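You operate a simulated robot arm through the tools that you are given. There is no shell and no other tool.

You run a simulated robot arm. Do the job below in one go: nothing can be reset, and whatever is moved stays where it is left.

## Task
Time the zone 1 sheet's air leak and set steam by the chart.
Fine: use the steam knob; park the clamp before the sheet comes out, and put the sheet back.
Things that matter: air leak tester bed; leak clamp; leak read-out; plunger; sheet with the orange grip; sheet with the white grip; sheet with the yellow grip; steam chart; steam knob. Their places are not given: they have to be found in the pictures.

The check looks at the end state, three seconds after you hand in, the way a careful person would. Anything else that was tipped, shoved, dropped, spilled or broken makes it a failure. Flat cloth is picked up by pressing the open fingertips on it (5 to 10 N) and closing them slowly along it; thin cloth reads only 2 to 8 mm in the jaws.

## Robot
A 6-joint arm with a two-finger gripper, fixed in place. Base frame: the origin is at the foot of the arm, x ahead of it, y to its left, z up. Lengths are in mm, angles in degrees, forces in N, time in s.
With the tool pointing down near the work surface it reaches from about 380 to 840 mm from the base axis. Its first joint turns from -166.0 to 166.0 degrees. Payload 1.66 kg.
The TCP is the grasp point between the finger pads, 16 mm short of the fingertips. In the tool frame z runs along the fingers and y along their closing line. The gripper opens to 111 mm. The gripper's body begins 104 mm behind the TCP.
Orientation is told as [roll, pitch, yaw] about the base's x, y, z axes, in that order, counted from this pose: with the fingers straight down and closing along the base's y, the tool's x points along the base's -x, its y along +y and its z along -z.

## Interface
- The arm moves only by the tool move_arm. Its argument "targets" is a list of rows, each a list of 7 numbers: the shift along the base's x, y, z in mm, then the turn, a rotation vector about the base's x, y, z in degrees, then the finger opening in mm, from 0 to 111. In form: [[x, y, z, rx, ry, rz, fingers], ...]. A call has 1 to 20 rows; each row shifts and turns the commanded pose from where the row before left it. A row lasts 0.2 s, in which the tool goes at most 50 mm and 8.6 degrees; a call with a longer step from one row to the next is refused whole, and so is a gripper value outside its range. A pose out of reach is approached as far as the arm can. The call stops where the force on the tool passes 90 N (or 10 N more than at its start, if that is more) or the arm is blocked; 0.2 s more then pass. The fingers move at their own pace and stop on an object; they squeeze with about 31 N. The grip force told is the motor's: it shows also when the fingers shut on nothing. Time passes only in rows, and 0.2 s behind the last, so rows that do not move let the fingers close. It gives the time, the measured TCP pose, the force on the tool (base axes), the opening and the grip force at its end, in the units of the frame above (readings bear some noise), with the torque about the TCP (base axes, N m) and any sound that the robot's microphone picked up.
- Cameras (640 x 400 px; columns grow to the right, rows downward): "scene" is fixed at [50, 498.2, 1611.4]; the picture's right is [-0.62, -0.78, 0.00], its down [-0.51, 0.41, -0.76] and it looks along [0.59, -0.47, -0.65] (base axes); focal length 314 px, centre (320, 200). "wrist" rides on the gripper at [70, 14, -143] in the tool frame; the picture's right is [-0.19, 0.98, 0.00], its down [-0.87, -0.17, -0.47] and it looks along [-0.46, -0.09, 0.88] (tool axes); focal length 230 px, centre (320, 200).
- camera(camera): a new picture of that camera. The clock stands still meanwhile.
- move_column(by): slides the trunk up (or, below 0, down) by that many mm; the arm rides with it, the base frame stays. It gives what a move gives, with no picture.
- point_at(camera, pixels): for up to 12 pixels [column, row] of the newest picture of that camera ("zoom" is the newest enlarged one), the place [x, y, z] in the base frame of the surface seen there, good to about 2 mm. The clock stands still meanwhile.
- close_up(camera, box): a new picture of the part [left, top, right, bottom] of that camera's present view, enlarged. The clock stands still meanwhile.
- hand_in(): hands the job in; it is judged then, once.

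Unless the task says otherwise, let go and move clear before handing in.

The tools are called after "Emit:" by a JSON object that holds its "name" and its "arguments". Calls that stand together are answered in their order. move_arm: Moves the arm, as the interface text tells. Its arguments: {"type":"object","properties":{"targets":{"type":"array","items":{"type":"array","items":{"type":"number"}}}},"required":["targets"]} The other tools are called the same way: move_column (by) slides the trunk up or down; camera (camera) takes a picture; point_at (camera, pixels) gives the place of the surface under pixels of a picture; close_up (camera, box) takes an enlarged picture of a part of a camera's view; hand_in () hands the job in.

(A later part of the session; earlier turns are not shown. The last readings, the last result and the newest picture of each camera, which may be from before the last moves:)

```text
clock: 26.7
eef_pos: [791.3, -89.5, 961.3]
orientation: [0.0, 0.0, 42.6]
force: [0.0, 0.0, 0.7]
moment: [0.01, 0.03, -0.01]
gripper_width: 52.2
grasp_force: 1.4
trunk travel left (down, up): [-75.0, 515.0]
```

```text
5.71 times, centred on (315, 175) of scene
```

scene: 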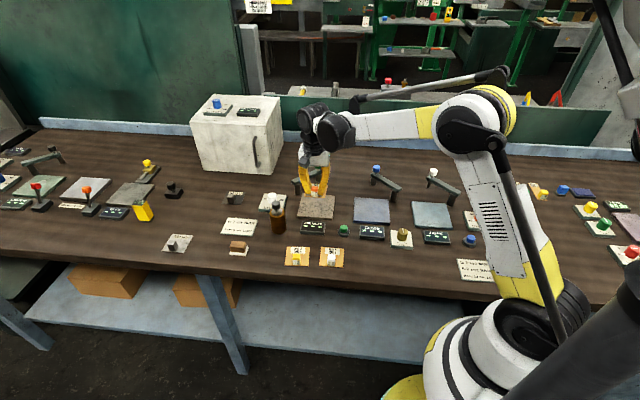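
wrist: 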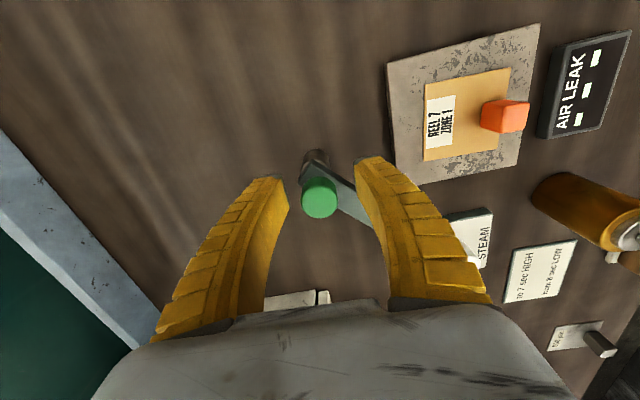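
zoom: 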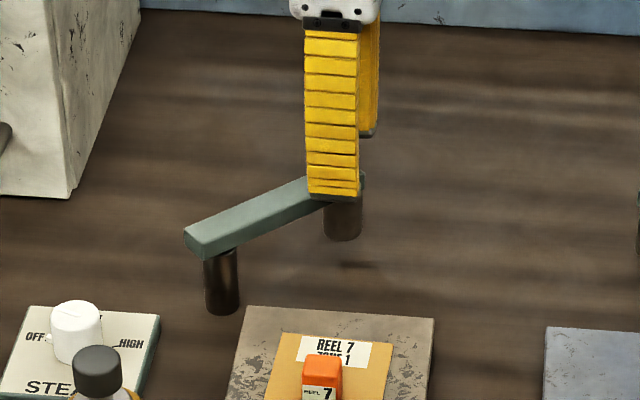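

The fingers straddle the knob. I'll close to a loose cage and begin swinging along the arc, stopping early to check.

Emit:
{"name": "move_arm", "arguments": {"targets": [[0, 0, 0, 0, 0, 0, 36], [0, 0, 0, 0, 0, 0, 27], [0, 0, 0, 0, 0, 0, 27], [-9.3, 0.8, 0, 0, 0, 0, 27], [-9.2, 1.7, 0, 0, 0, 0, 27], [-9.0, 2.6, 0, 0, 0, 0, 27], [-8.7, 3.5, 0, 0, 0, 0, 27]]}}

Emit:
{"name": "close_up", "arguments": {"camera": "scene", "box": [260, 140, 370, 225]}}

Emit:
{"name": "camera", "arguments": {"camera": "wrist"}}

```text
clock: 28.3
eef_pos: [753.8, -80.9, 961.8]
orientation: [0.0, -0.1, 42.6]
force: [-0.2, 0.2, -0.4]
moment: [-0.01, -0.01, -0.01]
gripper_width: 29.7
grasp_force: 1.8
trunk travel left (down, up): [-75.0, 515.0]
```

```text
4.71 times, centred on (315, 182) of scene
```

zoom: 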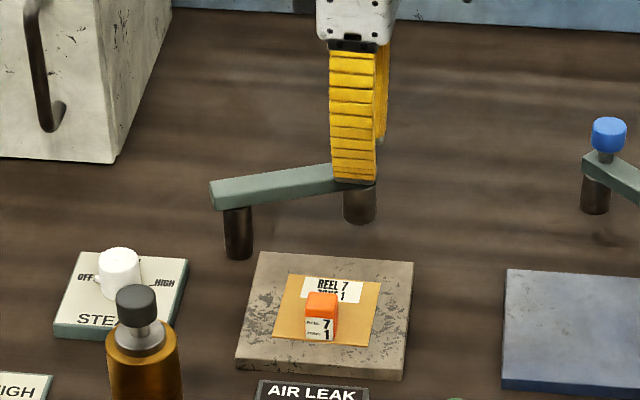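

```text
taken
```

wrist: 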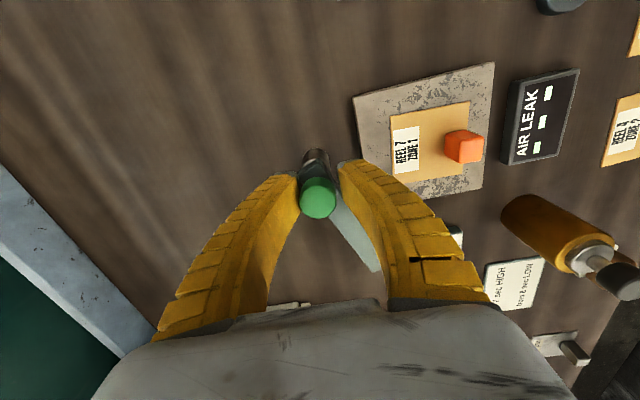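

The clamp swings freely about the left post. I continue the arc to about 57° and check the clearance over the sheet.

Emit:
{"name": "move_arm", "arguments": {"targets": [[-8.3, 4.4, 0, 0, 0, 0, 27], [-7.8, 5.1, 0, 0, 0, 0, 27], [-7.2, 5.9, 0, 0, 0, 0, 27], [-6.6, 6.6, 0, 0, 0, 0, 27], [-5.9, 7.2, 0, 0, 0, 0, 27], [-5.2, 7.8, 0, 0, 0, 0, 27]]}}

Emit:
{"name": "close_up", "arguments": {"camera": "scene", "box": [260, 140, 370, 225]}}

Emit:
{"name": "camera", "arguments": {"camera": "wrist"}}

```text
clock: 29.7
eef_pos: [714.6, -43.1, 961.9]
orientation: [0.0, 0.2, 42.6]
force: [-0.4, 1.0, 0.0]
moment: [0.02, 0.01, 0.02]
gripper_width: 30.0
grasp_force: 1.8
trunk travel left (down, up): [-75.0, 515.0]
```

```text
4.71 times, centred on (315, 182) of scene
```

zoom: 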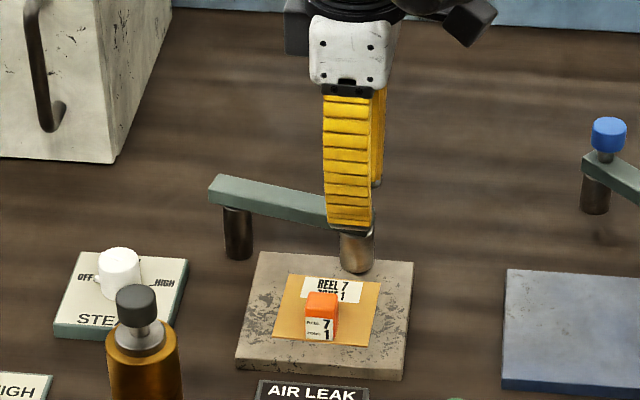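

```text
taken
```

wrist: 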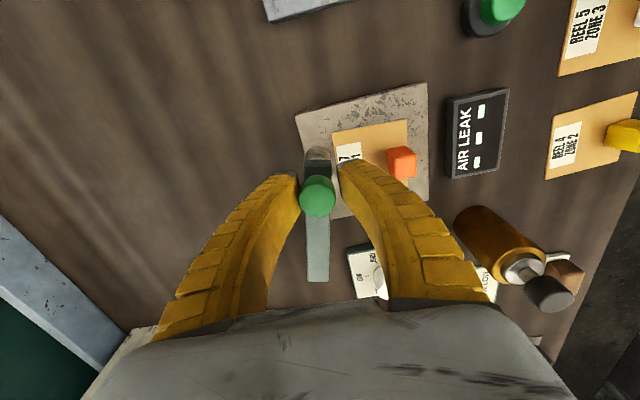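

The foot passes above the bed cleanly. I'll finish the arc with the last five steps.

Emit:
{"name": "move_arm", "arguments": {"targets": [[-4.4, 8.2, 0, 0, 0, 0, 27], [-3.6, 8.6, 0, 0, 0, 0, 27], [-2.7, 9.0, 0, 0, 0, 0, 27], [-1.8, 9.2, 0, 0, 0, 0, 27], [-0.9, 9.3, 0, 0, 0, 0, 27], [0, 0, 0, 0, 0, 0, 27]]}}

Emit:
{"name": "close_up", "arguments": {"camera": "scene", "box": [260, 140, 370, 240]}}

Emit:
{"name": "camera", "arguments": {"camera": "wrist"}}

```text
clock: 31.1
eef_pos: [701.2, -1.1, 961.5]
orientation: [0.1, 0.0, 42.4]
force: [2.1, -16.4, 0.9]
moment: [-0.17, 0.01, -0.15]
gripper_width: 37.6
grasp_force: 8.5
trunk travel left (down, up): [-75.0, 515.0]
```

```text
4.00 times, centred on (315, 190) of scene
```

zoom: 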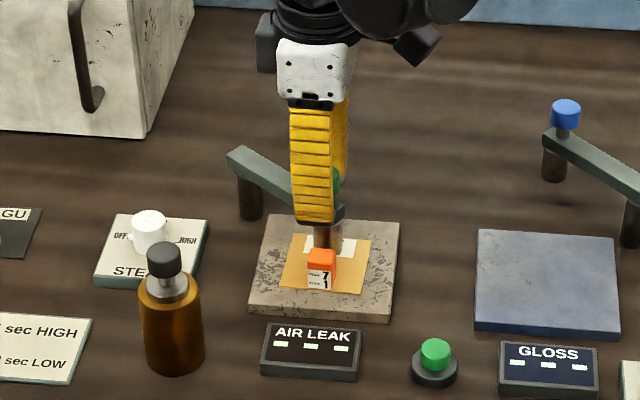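

```text
taken
```

wrist: 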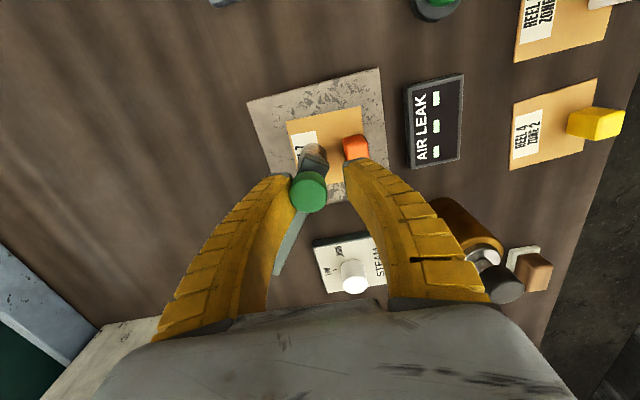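

Force −16 N along y and fingers spread to 37.6: the clamp appears to have reached a stop. I'll measure where the knob and foot are.

Emit:
{"name": "point_at", "arguments": {"camera": "wrist", "pixels": [[308, 186], [308, 176], [318, 188], [300, 190], [314, 155], [355, 150], [295, 240], [300, 145], [340, 180]]}}

Emit:
{"name": "close_up", "arguments": {"camera": "wrist", "box": [240, 80, 420, 290]}}

Emit:
{"name": "close_up", "arguments": {"camera": "scene", "box": [305, 185, 365, 225]}}

```text
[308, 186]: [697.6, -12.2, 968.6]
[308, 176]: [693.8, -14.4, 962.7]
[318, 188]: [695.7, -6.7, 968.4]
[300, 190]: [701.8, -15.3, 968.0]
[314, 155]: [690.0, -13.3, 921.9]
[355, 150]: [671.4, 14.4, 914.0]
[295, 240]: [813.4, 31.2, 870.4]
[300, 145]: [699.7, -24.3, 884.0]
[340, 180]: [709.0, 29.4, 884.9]
```

```text
1.90 times, centred on (330, 185) of wrist
```

zoom: 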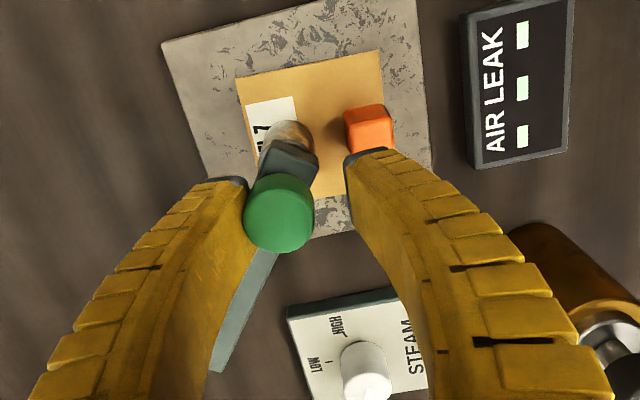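

```text
10.00 times, centred on (335, 205) of scene
```

zoom: 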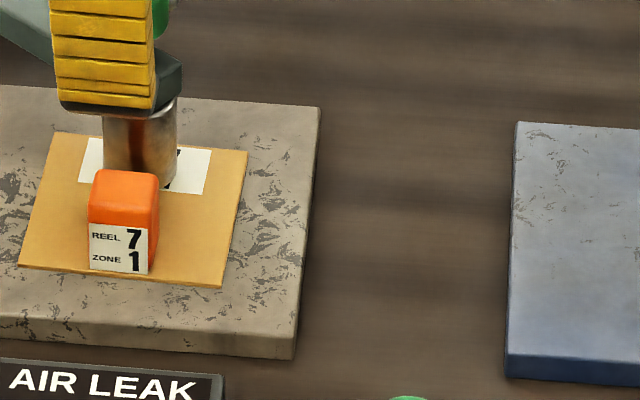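

The knob is at about (698,-10), i.e. ~79° of swing, resting at its stop with the foot over the sheet's label. I'll relax the push, then check whether the foot touches the sheet.

Emit:
{"name": "move_arm", "arguments": {"targets": [[-1, -5, 0, 0, 0, 0, 27], [-1, -4, 0, 0, 0, 0, 36], [0, 0, 0, 0, 0, 0, 40]]}}

Emit:
{"name": "close_up", "arguments": {"camera": "scene", "box": [300, 180, 350, 220]}}

Emit:
{"name": "close_up", "arguments": {"camera": "wrist", "box": [240, 80, 420, 290]}}

Emit:
{"name": "point_at", "arguments": {"camera": "scene", "pixels": [[319, 202], [321, 198], [321, 203], [328, 205], [313, 203]]}}

```text
clock: 31.9
eef_pos: [698.7, -8.3, 961.4]
orientation: [0.0, -0.1, 42.7]
force: [-0.4, -0.1, 0.6]
moment: [0.01, 0.02, -0.01]
gripper_width: 42.4
grasp_force: 1.4
trunk travel left (down, up): [-75.0, 515.0]
```

```text
10.00 times, centred on (325, 200) of scene
```

zoom: 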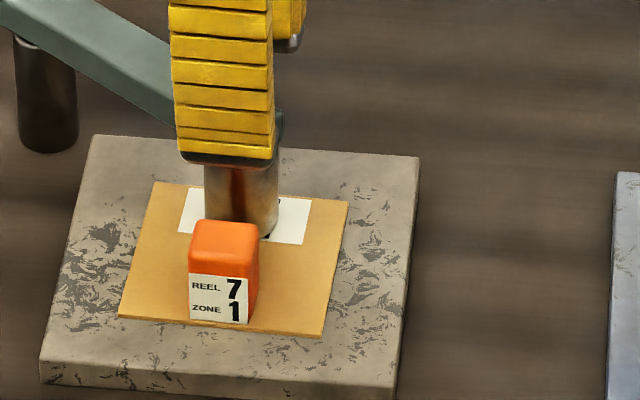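

```text
1.90 times, centred on (330, 185) of wrist
```

zoom: 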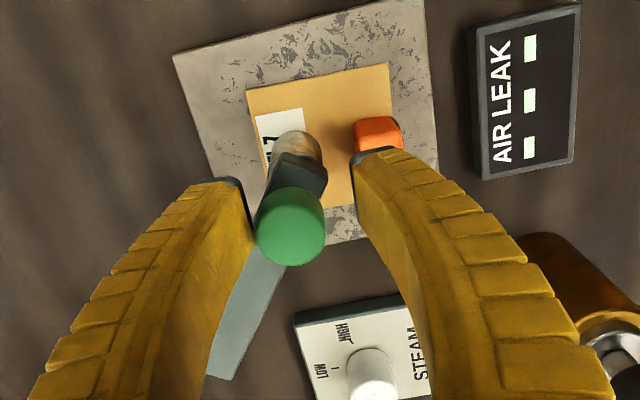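

```text
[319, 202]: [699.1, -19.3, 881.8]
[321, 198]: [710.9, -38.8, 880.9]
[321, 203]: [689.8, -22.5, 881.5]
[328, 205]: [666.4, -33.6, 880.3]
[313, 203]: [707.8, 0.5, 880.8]
```

I need fresh measurements of the foot; I'll retake the scene close-up and query it.

Emit:
{"name": "close_up", "arguments": {"camera": "scene", "box": [300, 180, 350, 220]}}

Emit:
{"name": "point_at", "arguments": {"camera": "zoom", "pixels": [[235, 180], [235, 210], [265, 210], [268, 230], [260, 195], [210, 200], [272, 195], [300, 210], [220, 240], [225, 115], [150, 80], [40, 100]]}}

```text
10.00 times, centred on (325, 200) of scene
```

zoom: 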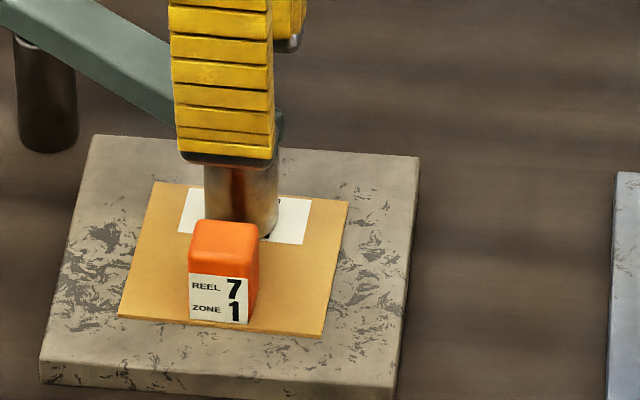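

```text
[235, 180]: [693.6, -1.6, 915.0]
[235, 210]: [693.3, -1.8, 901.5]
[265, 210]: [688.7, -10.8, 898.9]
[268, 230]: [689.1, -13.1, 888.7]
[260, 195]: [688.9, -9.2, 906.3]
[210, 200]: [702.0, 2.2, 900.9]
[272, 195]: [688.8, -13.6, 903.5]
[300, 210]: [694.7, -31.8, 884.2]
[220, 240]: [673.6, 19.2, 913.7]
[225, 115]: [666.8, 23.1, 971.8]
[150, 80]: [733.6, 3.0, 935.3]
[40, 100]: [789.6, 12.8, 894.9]
```

The foot stands on the far half of the sheet, clear of the grip, with the clamp at its stop. I'll lift off and measure the green plunger.

Emit:
{"name": "move_arm", "arguments": {"targets": [[0, 0, 20, 0, 0, 0, 42], [0, 0, 25, 0, 0, 0, 42], [0, 0, 25, 0, 0, 0, 42], [-20, 2, 10, 0, 0, 0, 42], [-35, 4, 0, 0, 0, 0, 20], [-35, 4, 0, 0, 0, 0, 0], [-30, 4, 0, 0, 0, 0, 0], [0, 0, 0, 0, 0, 0, 0]]}}

Emit:
{"name": "close_up", "arguments": {"camera": "scene", "box": [280, 150, 380, 245]}}

Emit:
{"name": "camera", "arguments": {"camera": "wrist"}}

```text
clock: 33.7
eef_pos: [578.5, 5.8, 1042.5]
orientation: [0.0, 0.0, 42.6]
force: [0.1, 0.7, -0.5]
moment: [-0.01, 0.0, 0.0]
gripper_width: 0.0
grasp_force: 28.3
trunk travel left (down, up): [-75.0, 515.0]
```

```text
4.21 times, centred on (330, 198) of scene
```

zoom: 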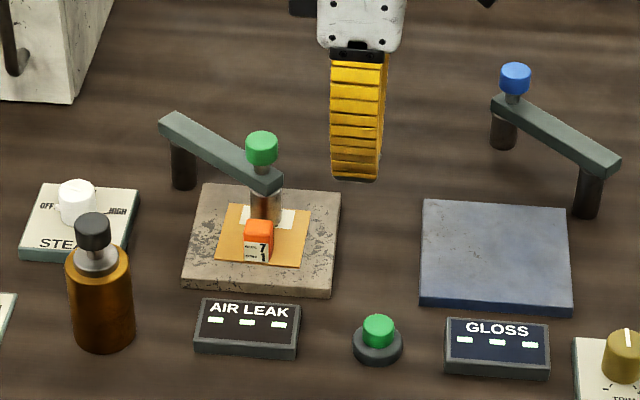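

```text
taken
```

wrist: 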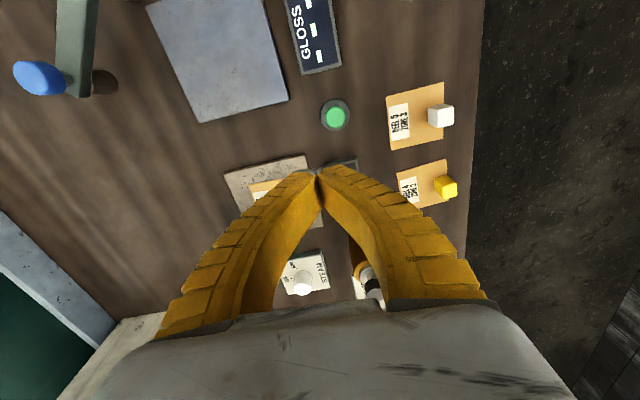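

The clamp sits over the sheet. I'll measure the plunger top from both cameras.

Emit:
{"name": "close_up", "arguments": {"camera": "scene", "box": [325, 215, 365, 245]}}

Emit:
{"name": "point_at", "arguments": {"camera": "wrist", "pixels": [[336, 117], [336, 110], [343, 117], [336, 124], [330, 117], [323, 120], [345, 128]]}}

```text
13.33 times, centred on (345, 230) of scene
```

zoom: 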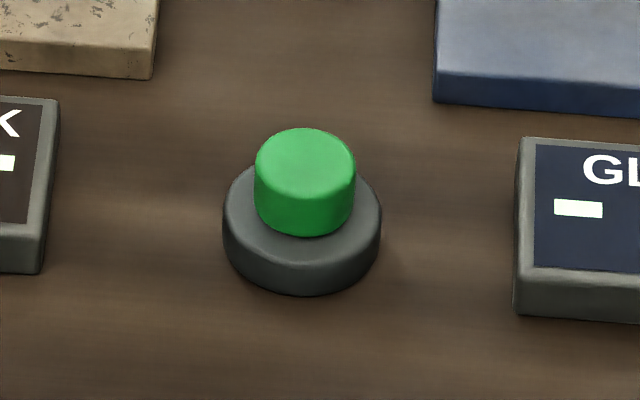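

```text
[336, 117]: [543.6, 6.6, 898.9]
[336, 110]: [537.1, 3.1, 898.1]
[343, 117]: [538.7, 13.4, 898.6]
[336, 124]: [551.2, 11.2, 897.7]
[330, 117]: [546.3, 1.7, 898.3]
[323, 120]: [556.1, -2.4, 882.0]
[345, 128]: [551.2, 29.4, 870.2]
```

Emit:
{"name": "point_at", "arguments": {"camera": "zoom", "pixels": [[305, 155], [305, 132], [260, 155], [350, 155], [305, 178], [305, 225], [305, 270], [230, 210], [375, 210]]}}

```text
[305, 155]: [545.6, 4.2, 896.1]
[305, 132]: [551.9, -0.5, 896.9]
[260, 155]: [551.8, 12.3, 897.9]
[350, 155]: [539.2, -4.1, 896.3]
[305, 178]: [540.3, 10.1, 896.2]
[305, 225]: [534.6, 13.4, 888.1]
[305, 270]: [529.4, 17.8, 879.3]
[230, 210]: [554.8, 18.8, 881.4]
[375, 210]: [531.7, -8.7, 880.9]
```

The plunger's axis is at (545,5.5), top z≈897. I'll bring the closed fingertips just above it.

Emit:
{"name": "move_arm", "arguments": {"targets": [[-17, 0, -30, 0, 0, 0, 0], [-16.5, 0, -30, 0, 0, 0, 0], [0, 0, -30, 0, 0, 0, 0], [0, 0, -30, 0, 0, 0, 0], [0, 0, 0, 0, 0, 0, 0]]}}

Emit:
{"name": "close_up", "arguments": {"camera": "scene", "box": [300, 190, 380, 245]}}

```text
clock: 34.9
eef_pos: [545.2, 6.3, 921.3]
orientation: [0.1, 0.0, 42.6]
force: [0.4, 0.1, -0.2]
moment: [0.01, -0.02, -0.02]
gripper_width: 0.1
grasp_force: 28.9
trunk travel left (down, up): [-75.0, 515.0]
```

```text
7.27 times, centred on (340, 218) of scene
```

zoom: 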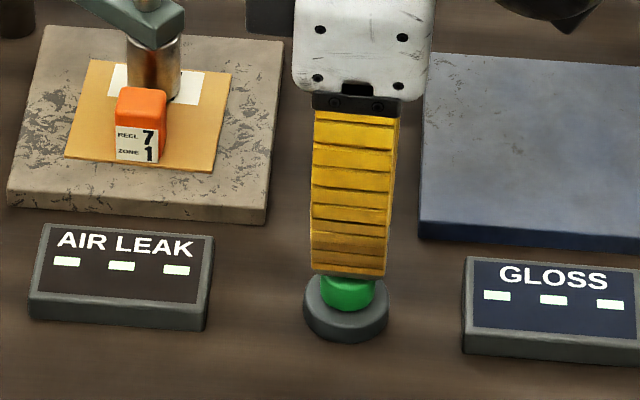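

The fingertips are over the plunger. I'll press down in small steps.

Emit:
{"name": "move_arm", "arguments": {"targets": [[0, 0, -5, 0, 0, 0, 0], [0, 0, -3, 0, 0, 0, 0], [0, 0, -2, 0, 0, 0, 0], [0, 0, -2, 0, 0, 0, 0]]}}

Emit:
{"name": "close_up", "arguments": {"camera": "scene", "box": [300, 190, 380, 245]}}

```text
clock: 35.9
eef_pos: [545.3, 5.8, 910.1]
orientation: [0.0, 0.0, 42.6]
force: [0.7, 0.9, 1.0]
moment: [0.03, 0.0, -0.01]
gripper_width: 6.0
grasp_force: 28.0
trunk travel left (down, up): [-75.0, 515.0]
```

```text
7.27 times, centred on (340, 218) of scene
```

zoom: 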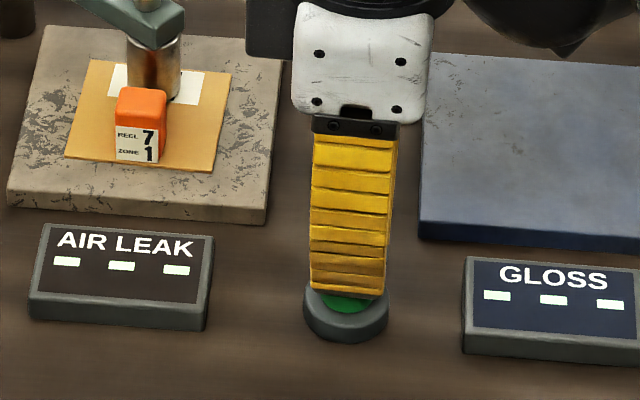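

Contact has started (1 N), no read-out change. I'll press further.

Emit:
{"name": "move_arm", "arguments": {"targets": [[0, 0, -2, 0, 0, 0, 0], [0, 0, -2, 0, 0, 0, 0], [0, 0, -2, 0, 0, 0, 0]]}}

Emit:
{"name": "close_up", "arguments": {"camera": "scene", "box": [300, 190, 380, 245]}}

```text
clock: 36.7
eef_pos: [545.6, 6.5, 904.5]
orientation: [0.0, -0.1, 42.6]
force: [0.1, -0.2, 3.0]
moment: [0.01, 0.0, -0.03]
gripper_width: 6.0
grasp_force: 28.8
trunk travel left (down, up): [-75.0, 515.0]
heard: click
```

```text
7.27 times, centred on (340, 218) of scene
```

zoom: 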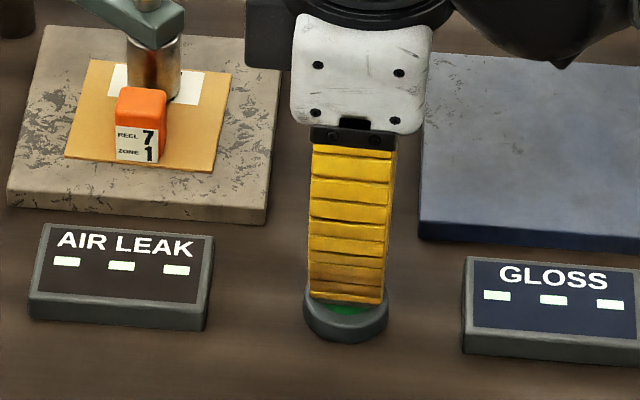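

A click was heard. I'll hold briefly and look at the read-out.

Emit:
{"name": "move_arm", "arguments": {"targets": [[0, 0, 0, 0, 0, 0, 0], [0, 0, 0, 0, 0, 0, 0]]}}

Emit:
{"name": "close_up", "arguments": {"camera": "scene", "box": [300, 190, 380, 245]}}

```text
clock: 37.3
eef_pos: [545.6, 6.8, 903.6]
orientation: [0.1, 0.0, 42.6]
force: [0.7, 0.1, 4.2]
moment: [0.0, 0.0, -0.01]
gripper_width: 5.8
grasp_force: 28.1
trunk travel left (down, up): [-75.0, 515.0]
```

```text
7.27 times, centred on (340, 218) of scene
```

zoom: 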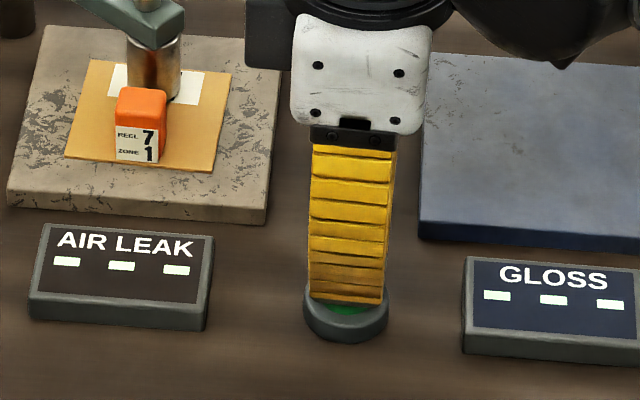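

Read-out still shows dashes at clock 37.3. I'll lift off the plunger and watch the plunger and the read-out.

Emit:
{"name": "move_arm", "arguments": {"targets": [[0, 0, 20, 0, 0, 0, 0]]}}

Emit:
{"name": "close_up", "arguments": {"camera": "scene", "box": [300, 190, 380, 245]}}

```text
clock: 37.7
eef_pos: [545.0, 5.1, 923.8]
orientation: [0.0, 0.0, 42.6]
force: [0.1, -0.1, -0.4]
moment: [0.02, 0.0, -0.03]
gripper_width: 0.0
grasp_force: 28.4
trunk travel left (down, up): [-75.0, 515.0]
```

```text
7.27 times, centred on (340, 218) of scene
```

zoom: 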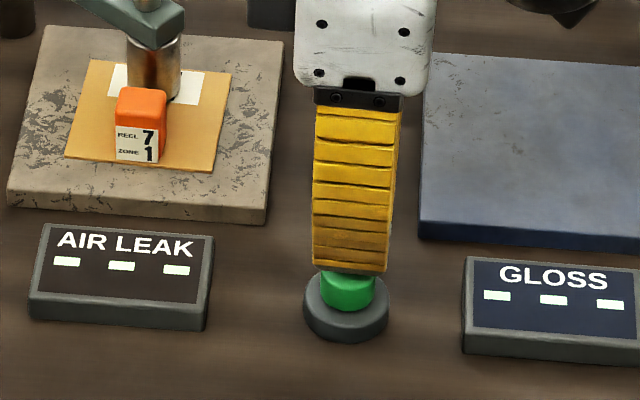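

The plunger sprang back; the read-out is still dashes. I'll wait in short steps watching for a reading or sound.

Emit:
{"name": "move_arm", "arguments": {"targets": [[0, 0, 10, 0, 0, 0, 0], [0, 0, 0, 0, 0, 0, 0], [0, 0, 0, 0, 0, 0, 0], [0, 0, 0, 0, 0, 0, 0]]}}

Emit:
{"name": "close_up", "arguments": {"camera": "scene", "box": [270, 170, 380, 245]}}

```text
clock: 38.7
eef_pos: [545.8, 6.0, 933.8]
orientation: [0.0, 0.0, 42.6]
force: [0.0, 0.0, 0.0]
moment: [0.01, -0.01, 0.03]
gripper_width: 0.0
grasp_force: 28.0
trunk travel left (down, up): [-75.0, 515.0]
```

```text
5.33 times, centred on (325, 208) of scene
```

zoom: 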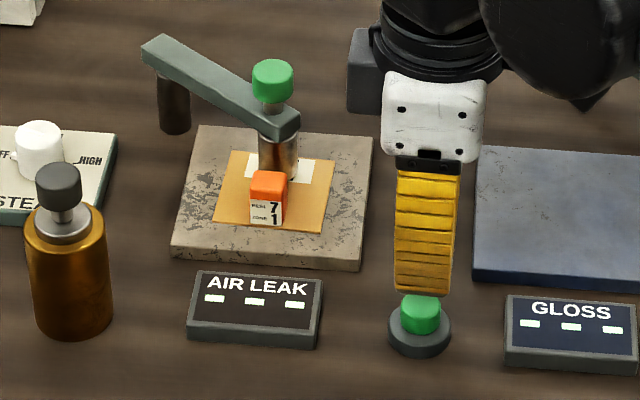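

No change at 38.7 s. Keep waiting in short steps.

Emit:
{"name": "move_arm", "arguments": {"targets": [[0, 0, 0, 0, 0, 0, 0], [0, 0, 0, 0, 0, 0, 0], [0, 0, 0, 0, 0, 0, 0]]}}

Emit:
{"name": "close_up", "arguments": {"camera": "scene", "box": [300, 190, 380, 245]}}

```text
clock: 39.5
eef_pos: [544.3, 5.0, 933.2]
orientation: [0.0, -0.1, 42.5]
force: [-0.3, -0.3, -0.4]
moment: [0.0, 0.02, 0.0]
gripper_width: 0.0
grasp_force: 28.5
trunk travel left (down, up): [-75.0, 515.0]
```

```text
7.27 times, centred on (340, 218) of scene
```

zoom: 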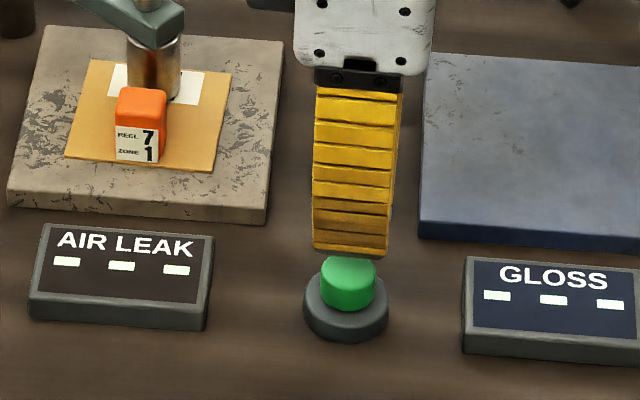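

Emit:
{"name": "move_arm", "arguments": {"targets": [[0, 0, 0, 0, 0, 0, 0], [0, 0, 0, 0, 0, 0, 0], [0, 0, 0, 0, 0, 0, 0]]}}

Emit:
{"name": "close_up", "arguments": {"camera": "scene", "box": [300, 190, 380, 245]}}

```text
clock: 40.3
eef_pos: [545.4, 6.0, 933.9]
orientation: [0.0, 0.0, 42.7]
force: [-0.4, -0.2, 0.0]
moment: [-0.01, 0.02, -0.02]
gripper_width: 0.0
grasp_force: 28.2
trunk travel left (down, up): [-75.0, 515.0]
```

```text
7.27 times, centred on (340, 218) of scene
```

zoom: 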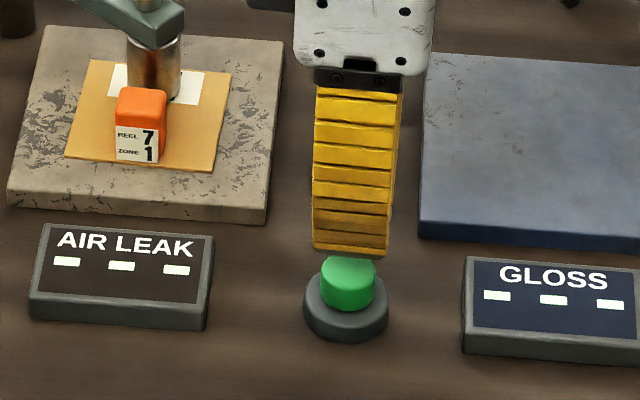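

Still dashes at 40.3 s. Continue waiting.

Emit:
{"name": "move_arm", "arguments": {"targets": [[0, 0, 0, 0, 0, 0, 0], [0, 0, 0, 0, 0, 0, 0], [0, 0, 0, 0, 0, 0, 0], [0, 0, 0, 0, 0, 0, 0]]}}

Emit:
{"name": "close_up", "arguments": {"camera": "scene", "box": [300, 190, 380, 245]}}

```text
clock: 41.3
eef_pos: [545.9, 5.6, 932.8]
orientation: [-0.1, 0.0, 42.6]
force: [-0.5, -0.8, 0.2]
moment: [0.0, -0.01, -0.01]
gripper_width: 0.3
grasp_force: 28.7
trunk travel left (down, up): [-75.0, 515.0]
```

```text
7.27 times, centred on (340, 218) of scene
```

zoom: 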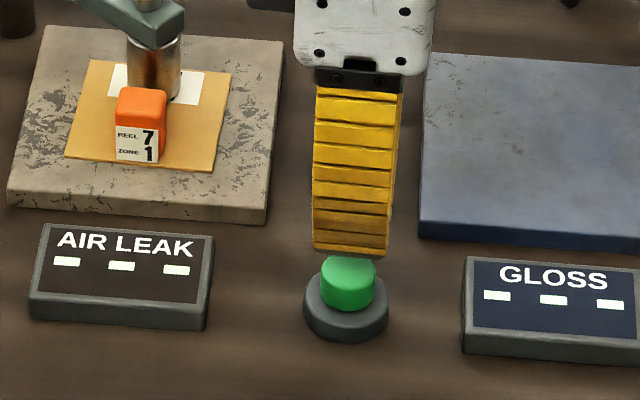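

Emit:
{"name": "move_arm", "arguments": {"targets": [[0, 0, 0, 0, 0, 0, 0], [0, 0, 0, 0, 0, 0, 0], [0, 0, 0, 0, 0, 0, 0], [0, 0, 0, 0, 0, 0, 0]]}}

Emit:
{"name": "close_up", "arguments": {"camera": "scene", "box": [300, 190, 380, 245]}}

```text
clock: 42.3
eef_pos: [544.6, 5.6, 933.8]
orientation: [-0.1, 0.0, 42.5]
force: [-0.1, 0.5, -0.4]
moment: [0.02, 0.01, 0.03]
gripper_width: 0.0
grasp_force: 28.9
trunk travel left (down, up): [-75.0, 515.0]
```

```text
7.27 times, centred on (340, 218) of scene
```

zoom: 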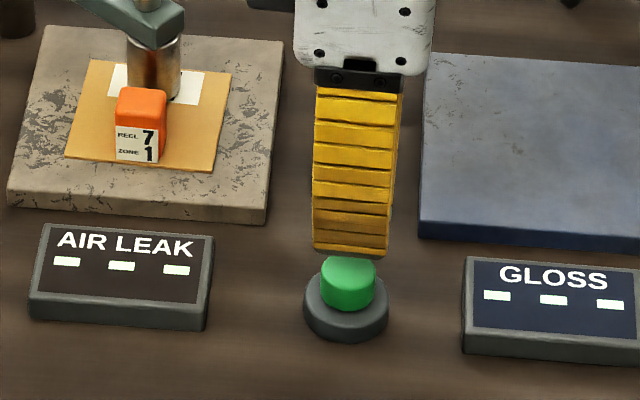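

Still dashes at 42.3 s; continue.

Emit:
{"name": "move_arm", "arguments": {"targets": [[0, 0, 0, 0, 0, 0, 0], [0, 0, 0, 0, 0, 0, 0], [0, 0, 0, 0, 0, 0, 0], [0, 0, 0, 0, 0, 0, 0]]}}

Emit:
{"name": "close_up", "arguments": {"camera": "scene", "box": [300, 190, 380, 245]}}

```text
clock: 43.3
eef_pos: [545.0, 5.1, 934.1]
orientation: [0.0, -0.1, 42.6]
force: [0.4, 0.0, 0.1]
moment: [-0.01, 0.03, -0.01]
gripper_width: 0.0
grasp_force: 28.2
trunk travel left (down, up): [-75.0, 515.0]
```

```text
7.27 times, centred on (340, 218) of scene
```

zoom: 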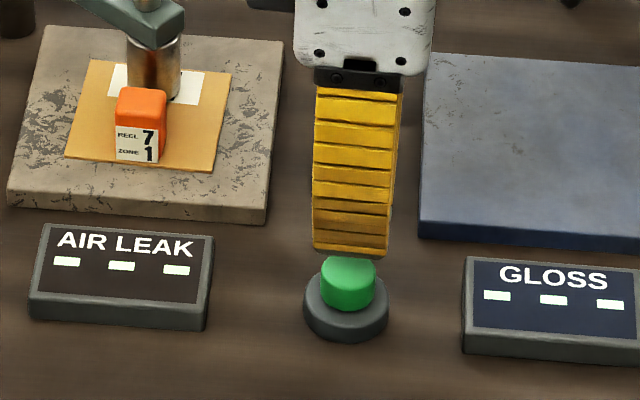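

Emit:
{"name": "move_arm", "arguments": {"targets": [[0, 0, 0, 0, 0, 0, 0], [0, 0, 0, 0, 0, 0, 0], [0, 0, 0, 0, 0, 0, 0], [0, 0, 0, 0, 0, 0, 0]]}}

Emit:
{"name": "close_up", "arguments": {"camera": "scene", "box": [300, 190, 380, 245]}}

```text
clock: 44.3
eef_pos: [545.0, 5.0, 934.0]
orientation: [0.0, -0.1, 42.6]
force: [-0.9, 0.1, 0.2]
moment: [0.0, 0.02, 0.0]
gripper_width: 0.0
grasp_force: 28.5
trunk travel left (down, up): [-75.0, 515.0]
```

```text
7.27 times, centred on (340, 218) of scene
```

zoom: 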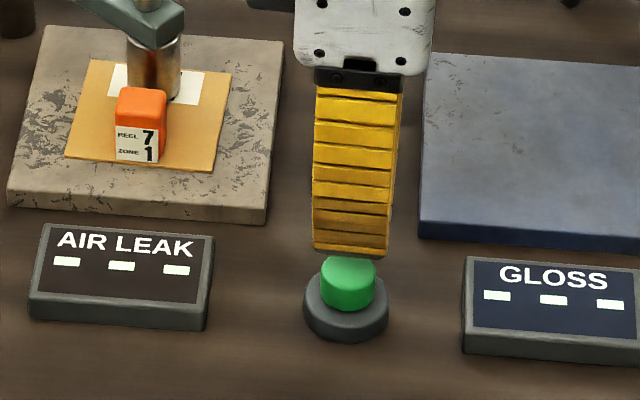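

Still dashes at 44.3 s (≈7.8 s after the click); continue.

Emit:
{"name": "move_arm", "arguments": {"targets": [[0, 0, 0, 0, 0, 0, 0], [0, 0, 0, 0, 0, 0, 0], [0, 0, 0, 0, 0, 0, 0], [0, 0, 0, 0, 0, 0, 0]]}}

Emit:
{"name": "close_up", "arguments": {"camera": "scene", "box": [300, 190, 380, 245]}}

```text
clock: 45.3
eef_pos: [546.0, 5.4, 933.9]
orientation: [0.0, 0.0, 42.7]
force: [-0.6, -0.2, -1.0]
moment: [-0.01, -0.03, 0.0]
gripper_width: 0.0
grasp_force: 27.7
trunk travel left (down, up): [-75.0, 515.0]
```

```text
7.27 times, centred on (340, 218) of scene
```

zoom: 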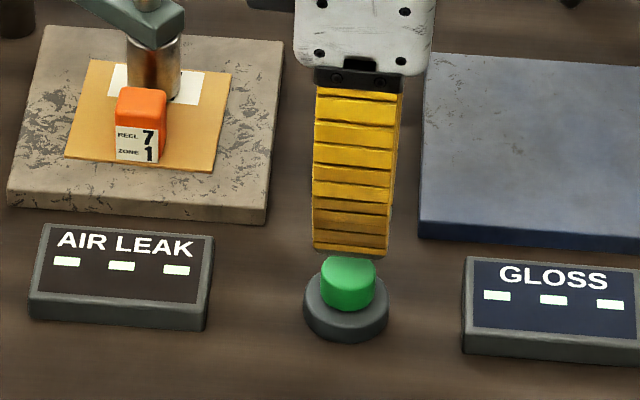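

No reading yet at 45.3 s. I'll wait a bit more before concluding the test didn't start.

Emit:
{"name": "move_arm", "arguments": {"targets": [[0, 0, 0, 0, 0, 0, 0], [0, 0, 0, 0, 0, 0, 0], [0, 0, 0, 0, 0, 0, 0], [0, 0, 0, 0, 0, 0, 0], [0, 0, 0, 0, 0, 0, 0]]}}

Emit:
{"name": "close_up", "arguments": {"camera": "scene", "box": [300, 190, 380, 245]}}

```text
clock: 46.5
eef_pos: [544.8, 6.3, 933.7]
orientation: [-0.1, 0.0, 42.6]
force: [-1.3, -0.3, -0.2]
moment: [0.0, 0.02, 0.01]
gripper_width: 0.3
grasp_force: 28.7
trunk travel left (down, up): [-75.0, 515.0]
```

```text
7.27 times, centred on (340, 218) of scene
```

zoom: 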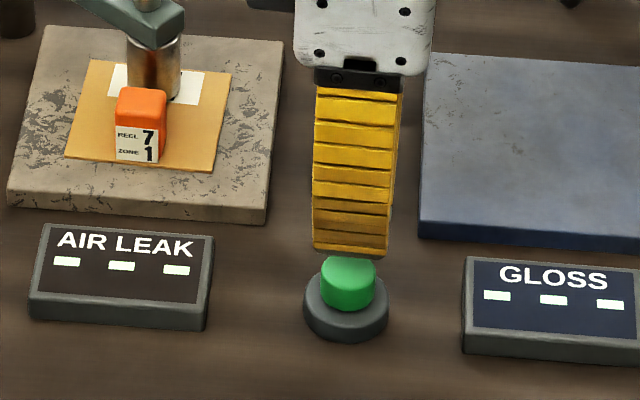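

Emit:
{"name": "move_arm", "arguments": {"targets": [[0, 0, 0, 0, 0, 0, 0], [0, 0, 0, 0, 0, 0, 0], [0, 0, 0, 0, 0, 0, 0], [0, 0, 0, 0, 0, 0, 0], [0, 0, 0, 0, 0, 0, 0], [0, 0, 0, 0, 0, 0, 0], [0, 0, 0, 0, 0, 0, 0], [0, 0, 0, 0, 0, 0, 0], [0, 0, 0, 0, 0, 0, 0]]}}

Emit:
{"name": "close_up", "arguments": {"camera": "scene", "box": [300, 190, 380, 245]}}

Emit:
{"name": "close_up", "arguments": {"camera": "scene", "box": [285, 165, 345, 215]}}

```text
clock: 48.5
eef_pos: [545.5, 4.5, 934.6]
orientation: [0.0, 0.0, 42.6]
force: [-0.1, -0.6, -0.2]
moment: [0.02, -0.01, -0.02]
gripper_width: 0.2
grasp_force: 28.3
trunk travel left (down, up): [-75.0, 515.0]
```

```text
7.27 times, centred on (340, 218) of scene
```

zoom: 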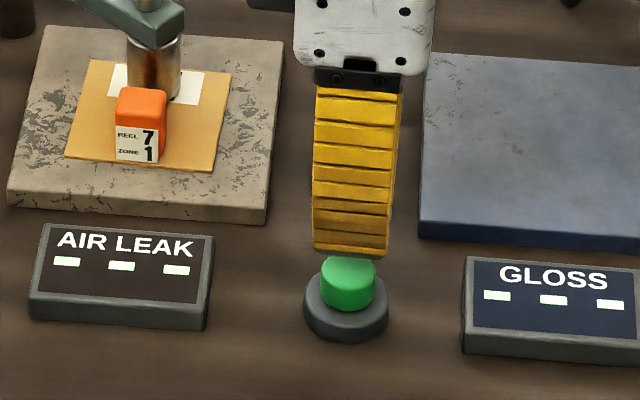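

```text
8.00 times, centred on (315, 190) of scene
```

zoom: 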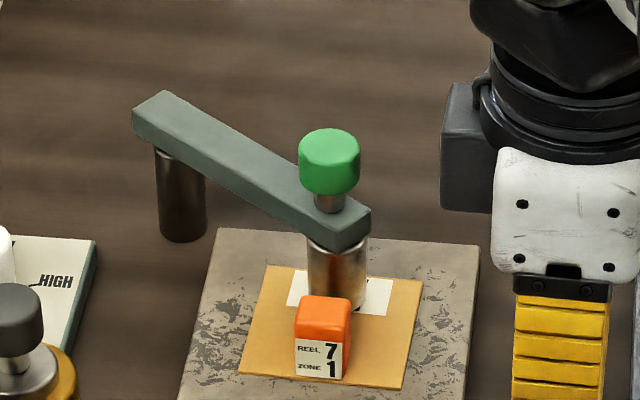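

Twelve seconds after the click there is no reading, so the test did not count. I'll measure the clamp's present angle.

Emit:
{"name": "point_at", "arguments": {"camera": "zoom", "pixels": [[330, 142], [305, 170], [357, 170], [338, 280], [315, 265], [365, 265], [345, 230], [165, 120], [180, 230], [340, 240], [370, 310], [338, 292]]}}

Emit:
{"name": "camera", "arguments": {"camera": "wrist"}}

```text
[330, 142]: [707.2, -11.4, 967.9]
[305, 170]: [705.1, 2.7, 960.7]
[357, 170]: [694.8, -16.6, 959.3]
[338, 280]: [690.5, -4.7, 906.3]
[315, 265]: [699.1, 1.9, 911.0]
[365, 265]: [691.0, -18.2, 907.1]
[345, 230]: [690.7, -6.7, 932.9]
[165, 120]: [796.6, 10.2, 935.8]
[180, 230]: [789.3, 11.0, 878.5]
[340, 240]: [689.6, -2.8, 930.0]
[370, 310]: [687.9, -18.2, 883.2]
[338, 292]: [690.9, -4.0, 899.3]
```

```text
taken
```

wrist: 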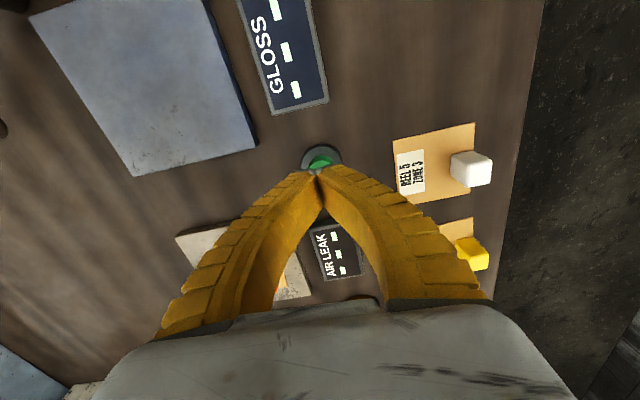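

The clamp is at its stop (~80° swing) and the sheet is centred, so perhaps the plunger has to be held down. I'll press it again, deeper, and hold while watching the read-out.

Emit:
{"name": "move_arm", "arguments": {"targets": [[0, 0, -15, 0, 0, 0, 0], [0, 0, -9, 0, 0, 0, 0], [0, 0, -4, 0, 0, 0, 0], [0, 0, -2, 0, 0, 0, 0], [0, 0, -2, 0, 0, 0, 0]]}}

Emit:
{"name": "close_up", "arguments": {"camera": "scene", "box": [300, 190, 380, 245]}}

```text
clock: 49.7
eef_pos: [545.8, 5.5, 901.9]
orientation: [0.1, 0.0, 42.6]
force: [0.4, 0.1, 7.5]
moment: [0.0, 0.01, 0.0]
gripper_width: 5.9
grasp_force: 29.1
trunk travel left (down, up): [-75.0, 515.0]
heard: click
```

```text
7.27 times, centred on (340, 218) of scene
```

zoom: 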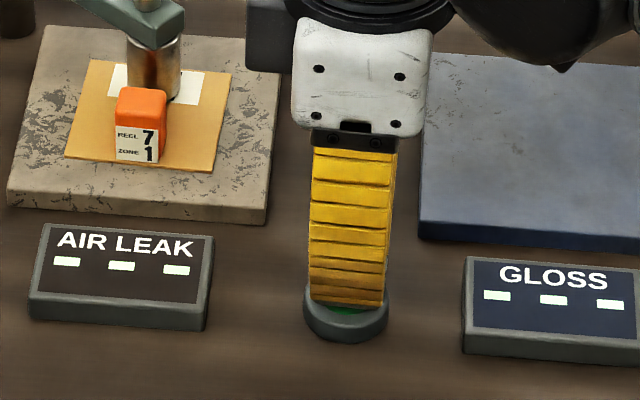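

Click again at ≤49.7 s. Holding the plunger down and watching.

Emit:
{"name": "move_arm", "arguments": {"targets": [[0, 0, 0, 0, 0, 0, 0], [0, 0, 0, 0, 0, 0, 0], [0, 0, 0, 0, 0, 0, 0], [0, 0, 0, 0, 0, 0, 0], [0, 0, 0, 0, 0, 0, 0], [0, 0, 0, 0, 0, 0, 0]]}}

Emit:
{"name": "close_up", "arguments": {"camera": "scene", "box": [280, 180, 380, 245]}}

```text
clock: 51.1
eef_pos: [544.3, 6.1, 902.3]
orientation: [0.0, 0.0, 42.7]
force: [1.5, 0.4, 9.5]
moment: [0.02, 0.02, 0.05]
gripper_width: 6.1
grasp_force: 28.3
trunk travel left (down, up): [-75.0, 515.0]
```

```text
6.15 times, centred on (330, 212) of scene
```

zoom: 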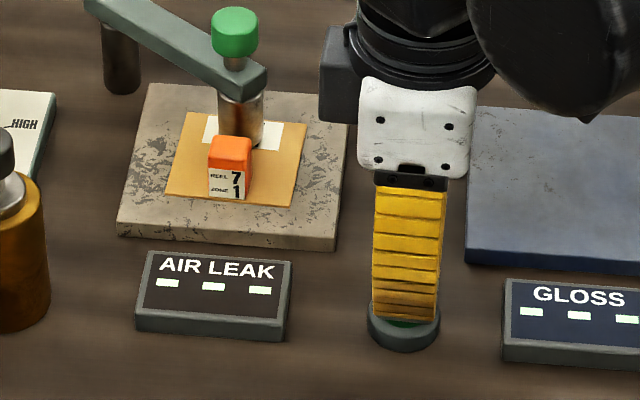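

Still dashes at 51.1 s; keep holding.

Emit:
{"name": "move_arm", "arguments": {"targets": [[0, 0, 0, 0, 0, 0, 0], [0, 0, 0, 0, 0, 0, 0], [0, 0, 0, 0, 0, 0, 0], [0, 0, 0, 0, 0, 0, 0], [0, 0, 0, 0, 0, 0, 0], [0, 0, 0, 0, 0, 0, 0], [0, 0, 0, 0, 0, 0, 0], [0, 0, 0, 0, 0, 0, 0], [0, 0, 0, 0, 0, 0, 0], [0, 0, 0, 0, 0, 0, 0]]}}

Emit:
{"name": "close_up", "arguments": {"camera": "scene", "box": [280, 180, 380, 245]}}

```text
clock: 53.3
eef_pos: [545.3, 4.9, 902.1]
orientation: [0.0, 0.0, 42.6]
force: [-0.4, 1.1, 8.3]
moment: [-0.02, -0.01, 0.03]
gripper_width: 6.1
grasp_force: 28.6
trunk travel left (down, up): [-75.0, 515.0]
```

```text
6.15 times, centred on (330, 212) of scene
```

zoom: 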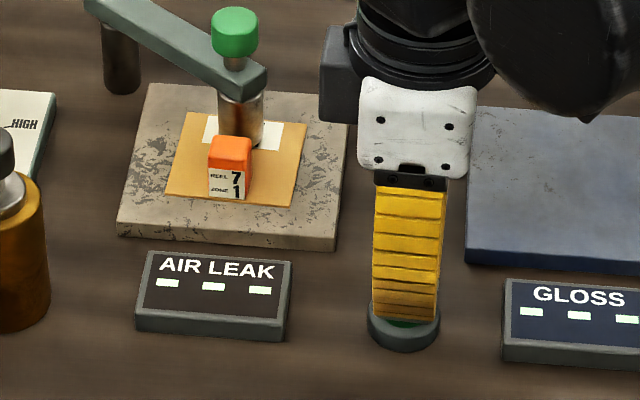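

Still dashes. I'll hold four more seconds before trying something else.

Emit:
{"name": "move_arm", "arguments": {"targets": [[0, 0, 0, 0, 0, 0, 0], [0, 0, 0, 0, 0, 0, 0], [0, 0, 0, 0, 0, 0, 0], [0, 0, 0, 0, 0, 0, 0], [0, 0, 0, 0, 0, 0, 0], [0, 0, 0, 0, 0, 0, 0], [0, 0, 0, 0, 0, 0, 0], [0, 0, 0, 0, 0, 0, 0], [0, 0, 0, 0, 0, 0, 0], [0, 0, 0, 0, 0, 0, 0], [0, 0, 0, 0, 0, 0, 0], [0, 0, 0, 0, 0, 0, 0], [0, 0, 0, 0, 0, 0, 0], [0, 0, 0, 0, 0, 0, 0], [0, 0, 0, 0, 0, 0, 0], [0, 0, 0, 0, 0, 0, 0], [0, 0, 0, 0, 0, 0, 0], [0, 0, 0, 0, 0, 0, 0], [0, 0, 0, 0, 0, 0, 0], [0, 0, 0, 0, 0, 0, 0]]}}

Emit:
{"name": "close_up", "arguments": {"camera": "scene", "box": [280, 180, 380, 245]}}

```text
clock: 57.5
eef_pos: [544.7, 5.4, 902.3]
orientation: [0.0, 0.0, 42.6]
force: [0.6, 0.6, 8.6]
moment: [0.02, 0.01, 0.0]
gripper_width: 6.0
grasp_force: 28.5
trunk travel left (down, up): [-75.0, 515.0]
```

```text
6.15 times, centred on (330, 212) of scene
```

zoom: 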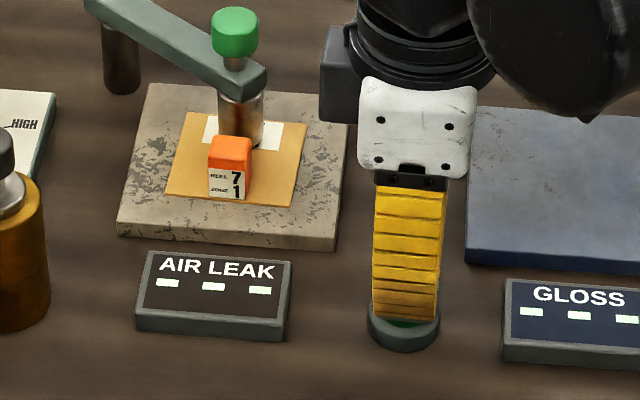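

No reading while holding either. I'll release and inspect the clamp foot closely for a gap above the sheet.

Emit:
{"name": "move_arm", "arguments": {"targets": [[0, 0, 20, 0, 0, 0, 0], [0, 0, 40, 0, 0, 0, 0], [0, 0, 40, 0, 0, 0, 0], [0, 0, 0, 0, 0, 0, 0]]}}

Emit:
{"name": "close_up", "arguments": {"camera": "scene", "box": [310, 190, 342, 210]}}

Emit:
{"name": "point_at", "arguments": {"camera": "zoom", "pixels": [[280, 100], [300, 120], [300, 140], [300, 160], [320, 170], [340, 160], [370, 150], [200, 120], [240, 90], [260, 200], [330, 100]]}}

```text
clock: 58.5
eef_pos: [545.1, 4.8, 1001.3]
orientation: [0.0, 0.0, 42.6]
force: [-1.0, 0.4, 0.5]
moment: [-0.01, -0.02, 0.0]
gripper_width: 0.0
grasp_force: 29.0
trunk travel left (down, up): [-75.0, 515.0]
```

```text
16.00 times, centred on (326, 200) of scene
```

zoom: 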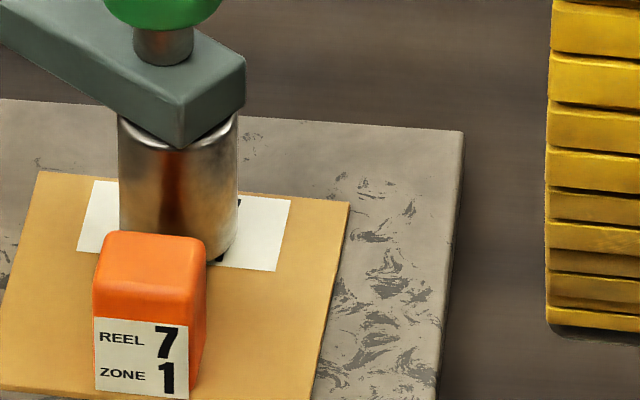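

```text
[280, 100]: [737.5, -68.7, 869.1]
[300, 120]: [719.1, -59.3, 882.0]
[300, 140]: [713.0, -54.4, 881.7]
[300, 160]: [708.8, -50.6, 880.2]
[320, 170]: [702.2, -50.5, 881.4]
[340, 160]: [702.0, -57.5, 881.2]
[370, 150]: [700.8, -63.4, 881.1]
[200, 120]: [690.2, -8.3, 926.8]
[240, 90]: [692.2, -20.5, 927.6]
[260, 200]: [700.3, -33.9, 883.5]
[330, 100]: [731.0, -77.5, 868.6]
```

Emit:
{"name": "point_at", "arguments": {"camera": "zoom", "pixels": [[225, 200], [228, 225], [228, 238], [225, 248], [220, 255], [216, 260], [235, 262], [150, 200], [150, 225], [180, 225], [100, 225], [255, 240]]}}

```text
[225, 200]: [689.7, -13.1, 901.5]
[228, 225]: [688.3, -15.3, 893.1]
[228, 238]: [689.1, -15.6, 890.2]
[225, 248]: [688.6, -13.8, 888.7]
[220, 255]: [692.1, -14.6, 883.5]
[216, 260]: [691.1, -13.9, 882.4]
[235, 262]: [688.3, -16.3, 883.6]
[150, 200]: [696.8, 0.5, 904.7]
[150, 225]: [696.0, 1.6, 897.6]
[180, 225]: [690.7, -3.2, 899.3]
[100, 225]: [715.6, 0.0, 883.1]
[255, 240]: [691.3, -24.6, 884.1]
```

The foot sits about 5 mm above the sheet by design, and the green button may not be the leak tester's plunger. The amber pump-like thing at (278,215) with a black knob on a stem could be the plunger; I'll look at it closely.

Emit:
{"name": "close_up", "arguments": {"camera": "scene", "box": [258, 190, 300, 240]}}

Emit:
{"name": "point_at", "arguments": {"camera": "zoom", "pixels": [[320, 130], [320, 175], [320, 210], [320, 235], [320, 350], [250, 250], [380, 250], [285, 140], [350, 140]]}}

Emit:
{"name": "camera", "arguments": {"camera": "scene"}}

```text
8.00 times, centred on (279, 215) of scene
```

zoom: 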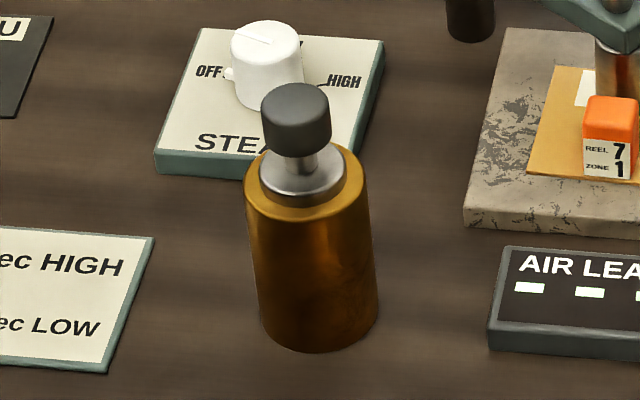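

```text
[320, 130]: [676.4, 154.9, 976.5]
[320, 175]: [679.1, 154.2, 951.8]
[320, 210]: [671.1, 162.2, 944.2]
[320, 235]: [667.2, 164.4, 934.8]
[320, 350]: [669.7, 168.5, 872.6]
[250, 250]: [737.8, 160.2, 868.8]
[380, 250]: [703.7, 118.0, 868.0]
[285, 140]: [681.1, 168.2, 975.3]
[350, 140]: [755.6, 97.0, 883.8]
```

```text
taken
```

scene: 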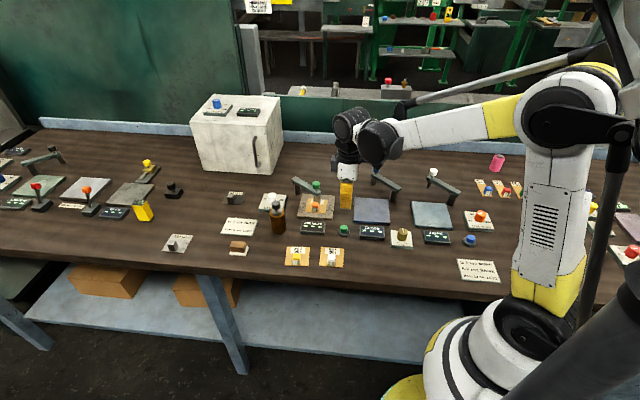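

The amber thing is a brass cylinder with a collar, stem and black knob — a pump plunger. I'll measure its top precisely.

Emit:
{"name": "close_up", "arguments": {"camera": "scene", "box": [262, 192, 296, 222]}}

Emit:
{"name": "point_at", "arguments": {"camera": "zoom", "pixels": [[310, 118], [310, 100], [280, 118], [345, 118], [310, 145], [310, 185], [320, 230], [285, 265], [340, 265], [320, 275], [260, 280], [405, 270]]}}

```text
13.33 times, centred on (279, 207) of scene
```

zoom: 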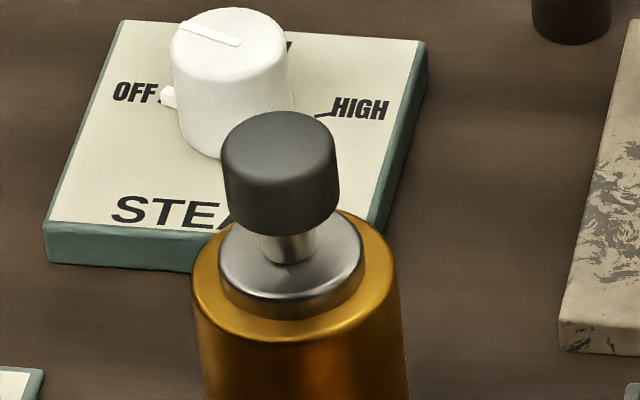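

```text
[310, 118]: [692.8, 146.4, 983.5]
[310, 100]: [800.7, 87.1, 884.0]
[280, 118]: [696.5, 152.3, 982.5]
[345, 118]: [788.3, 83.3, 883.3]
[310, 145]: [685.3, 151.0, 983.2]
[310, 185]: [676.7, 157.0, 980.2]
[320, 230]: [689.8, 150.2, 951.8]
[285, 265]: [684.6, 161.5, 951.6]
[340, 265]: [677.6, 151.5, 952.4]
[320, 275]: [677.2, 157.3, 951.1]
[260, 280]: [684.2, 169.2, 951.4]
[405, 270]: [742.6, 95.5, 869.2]
```

Emit:
{"name": "point_at", "arguments": {"camera": "zoom", "pixels": [[280, 140], [230, 140], [333, 140], [280, 114], [280, 168], [250, 150], [300, 155]]}}

```text
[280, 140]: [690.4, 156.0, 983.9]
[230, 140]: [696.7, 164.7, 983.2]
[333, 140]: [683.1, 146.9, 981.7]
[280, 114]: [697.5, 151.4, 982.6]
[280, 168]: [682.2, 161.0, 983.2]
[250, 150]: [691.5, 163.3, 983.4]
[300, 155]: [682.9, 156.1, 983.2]
```

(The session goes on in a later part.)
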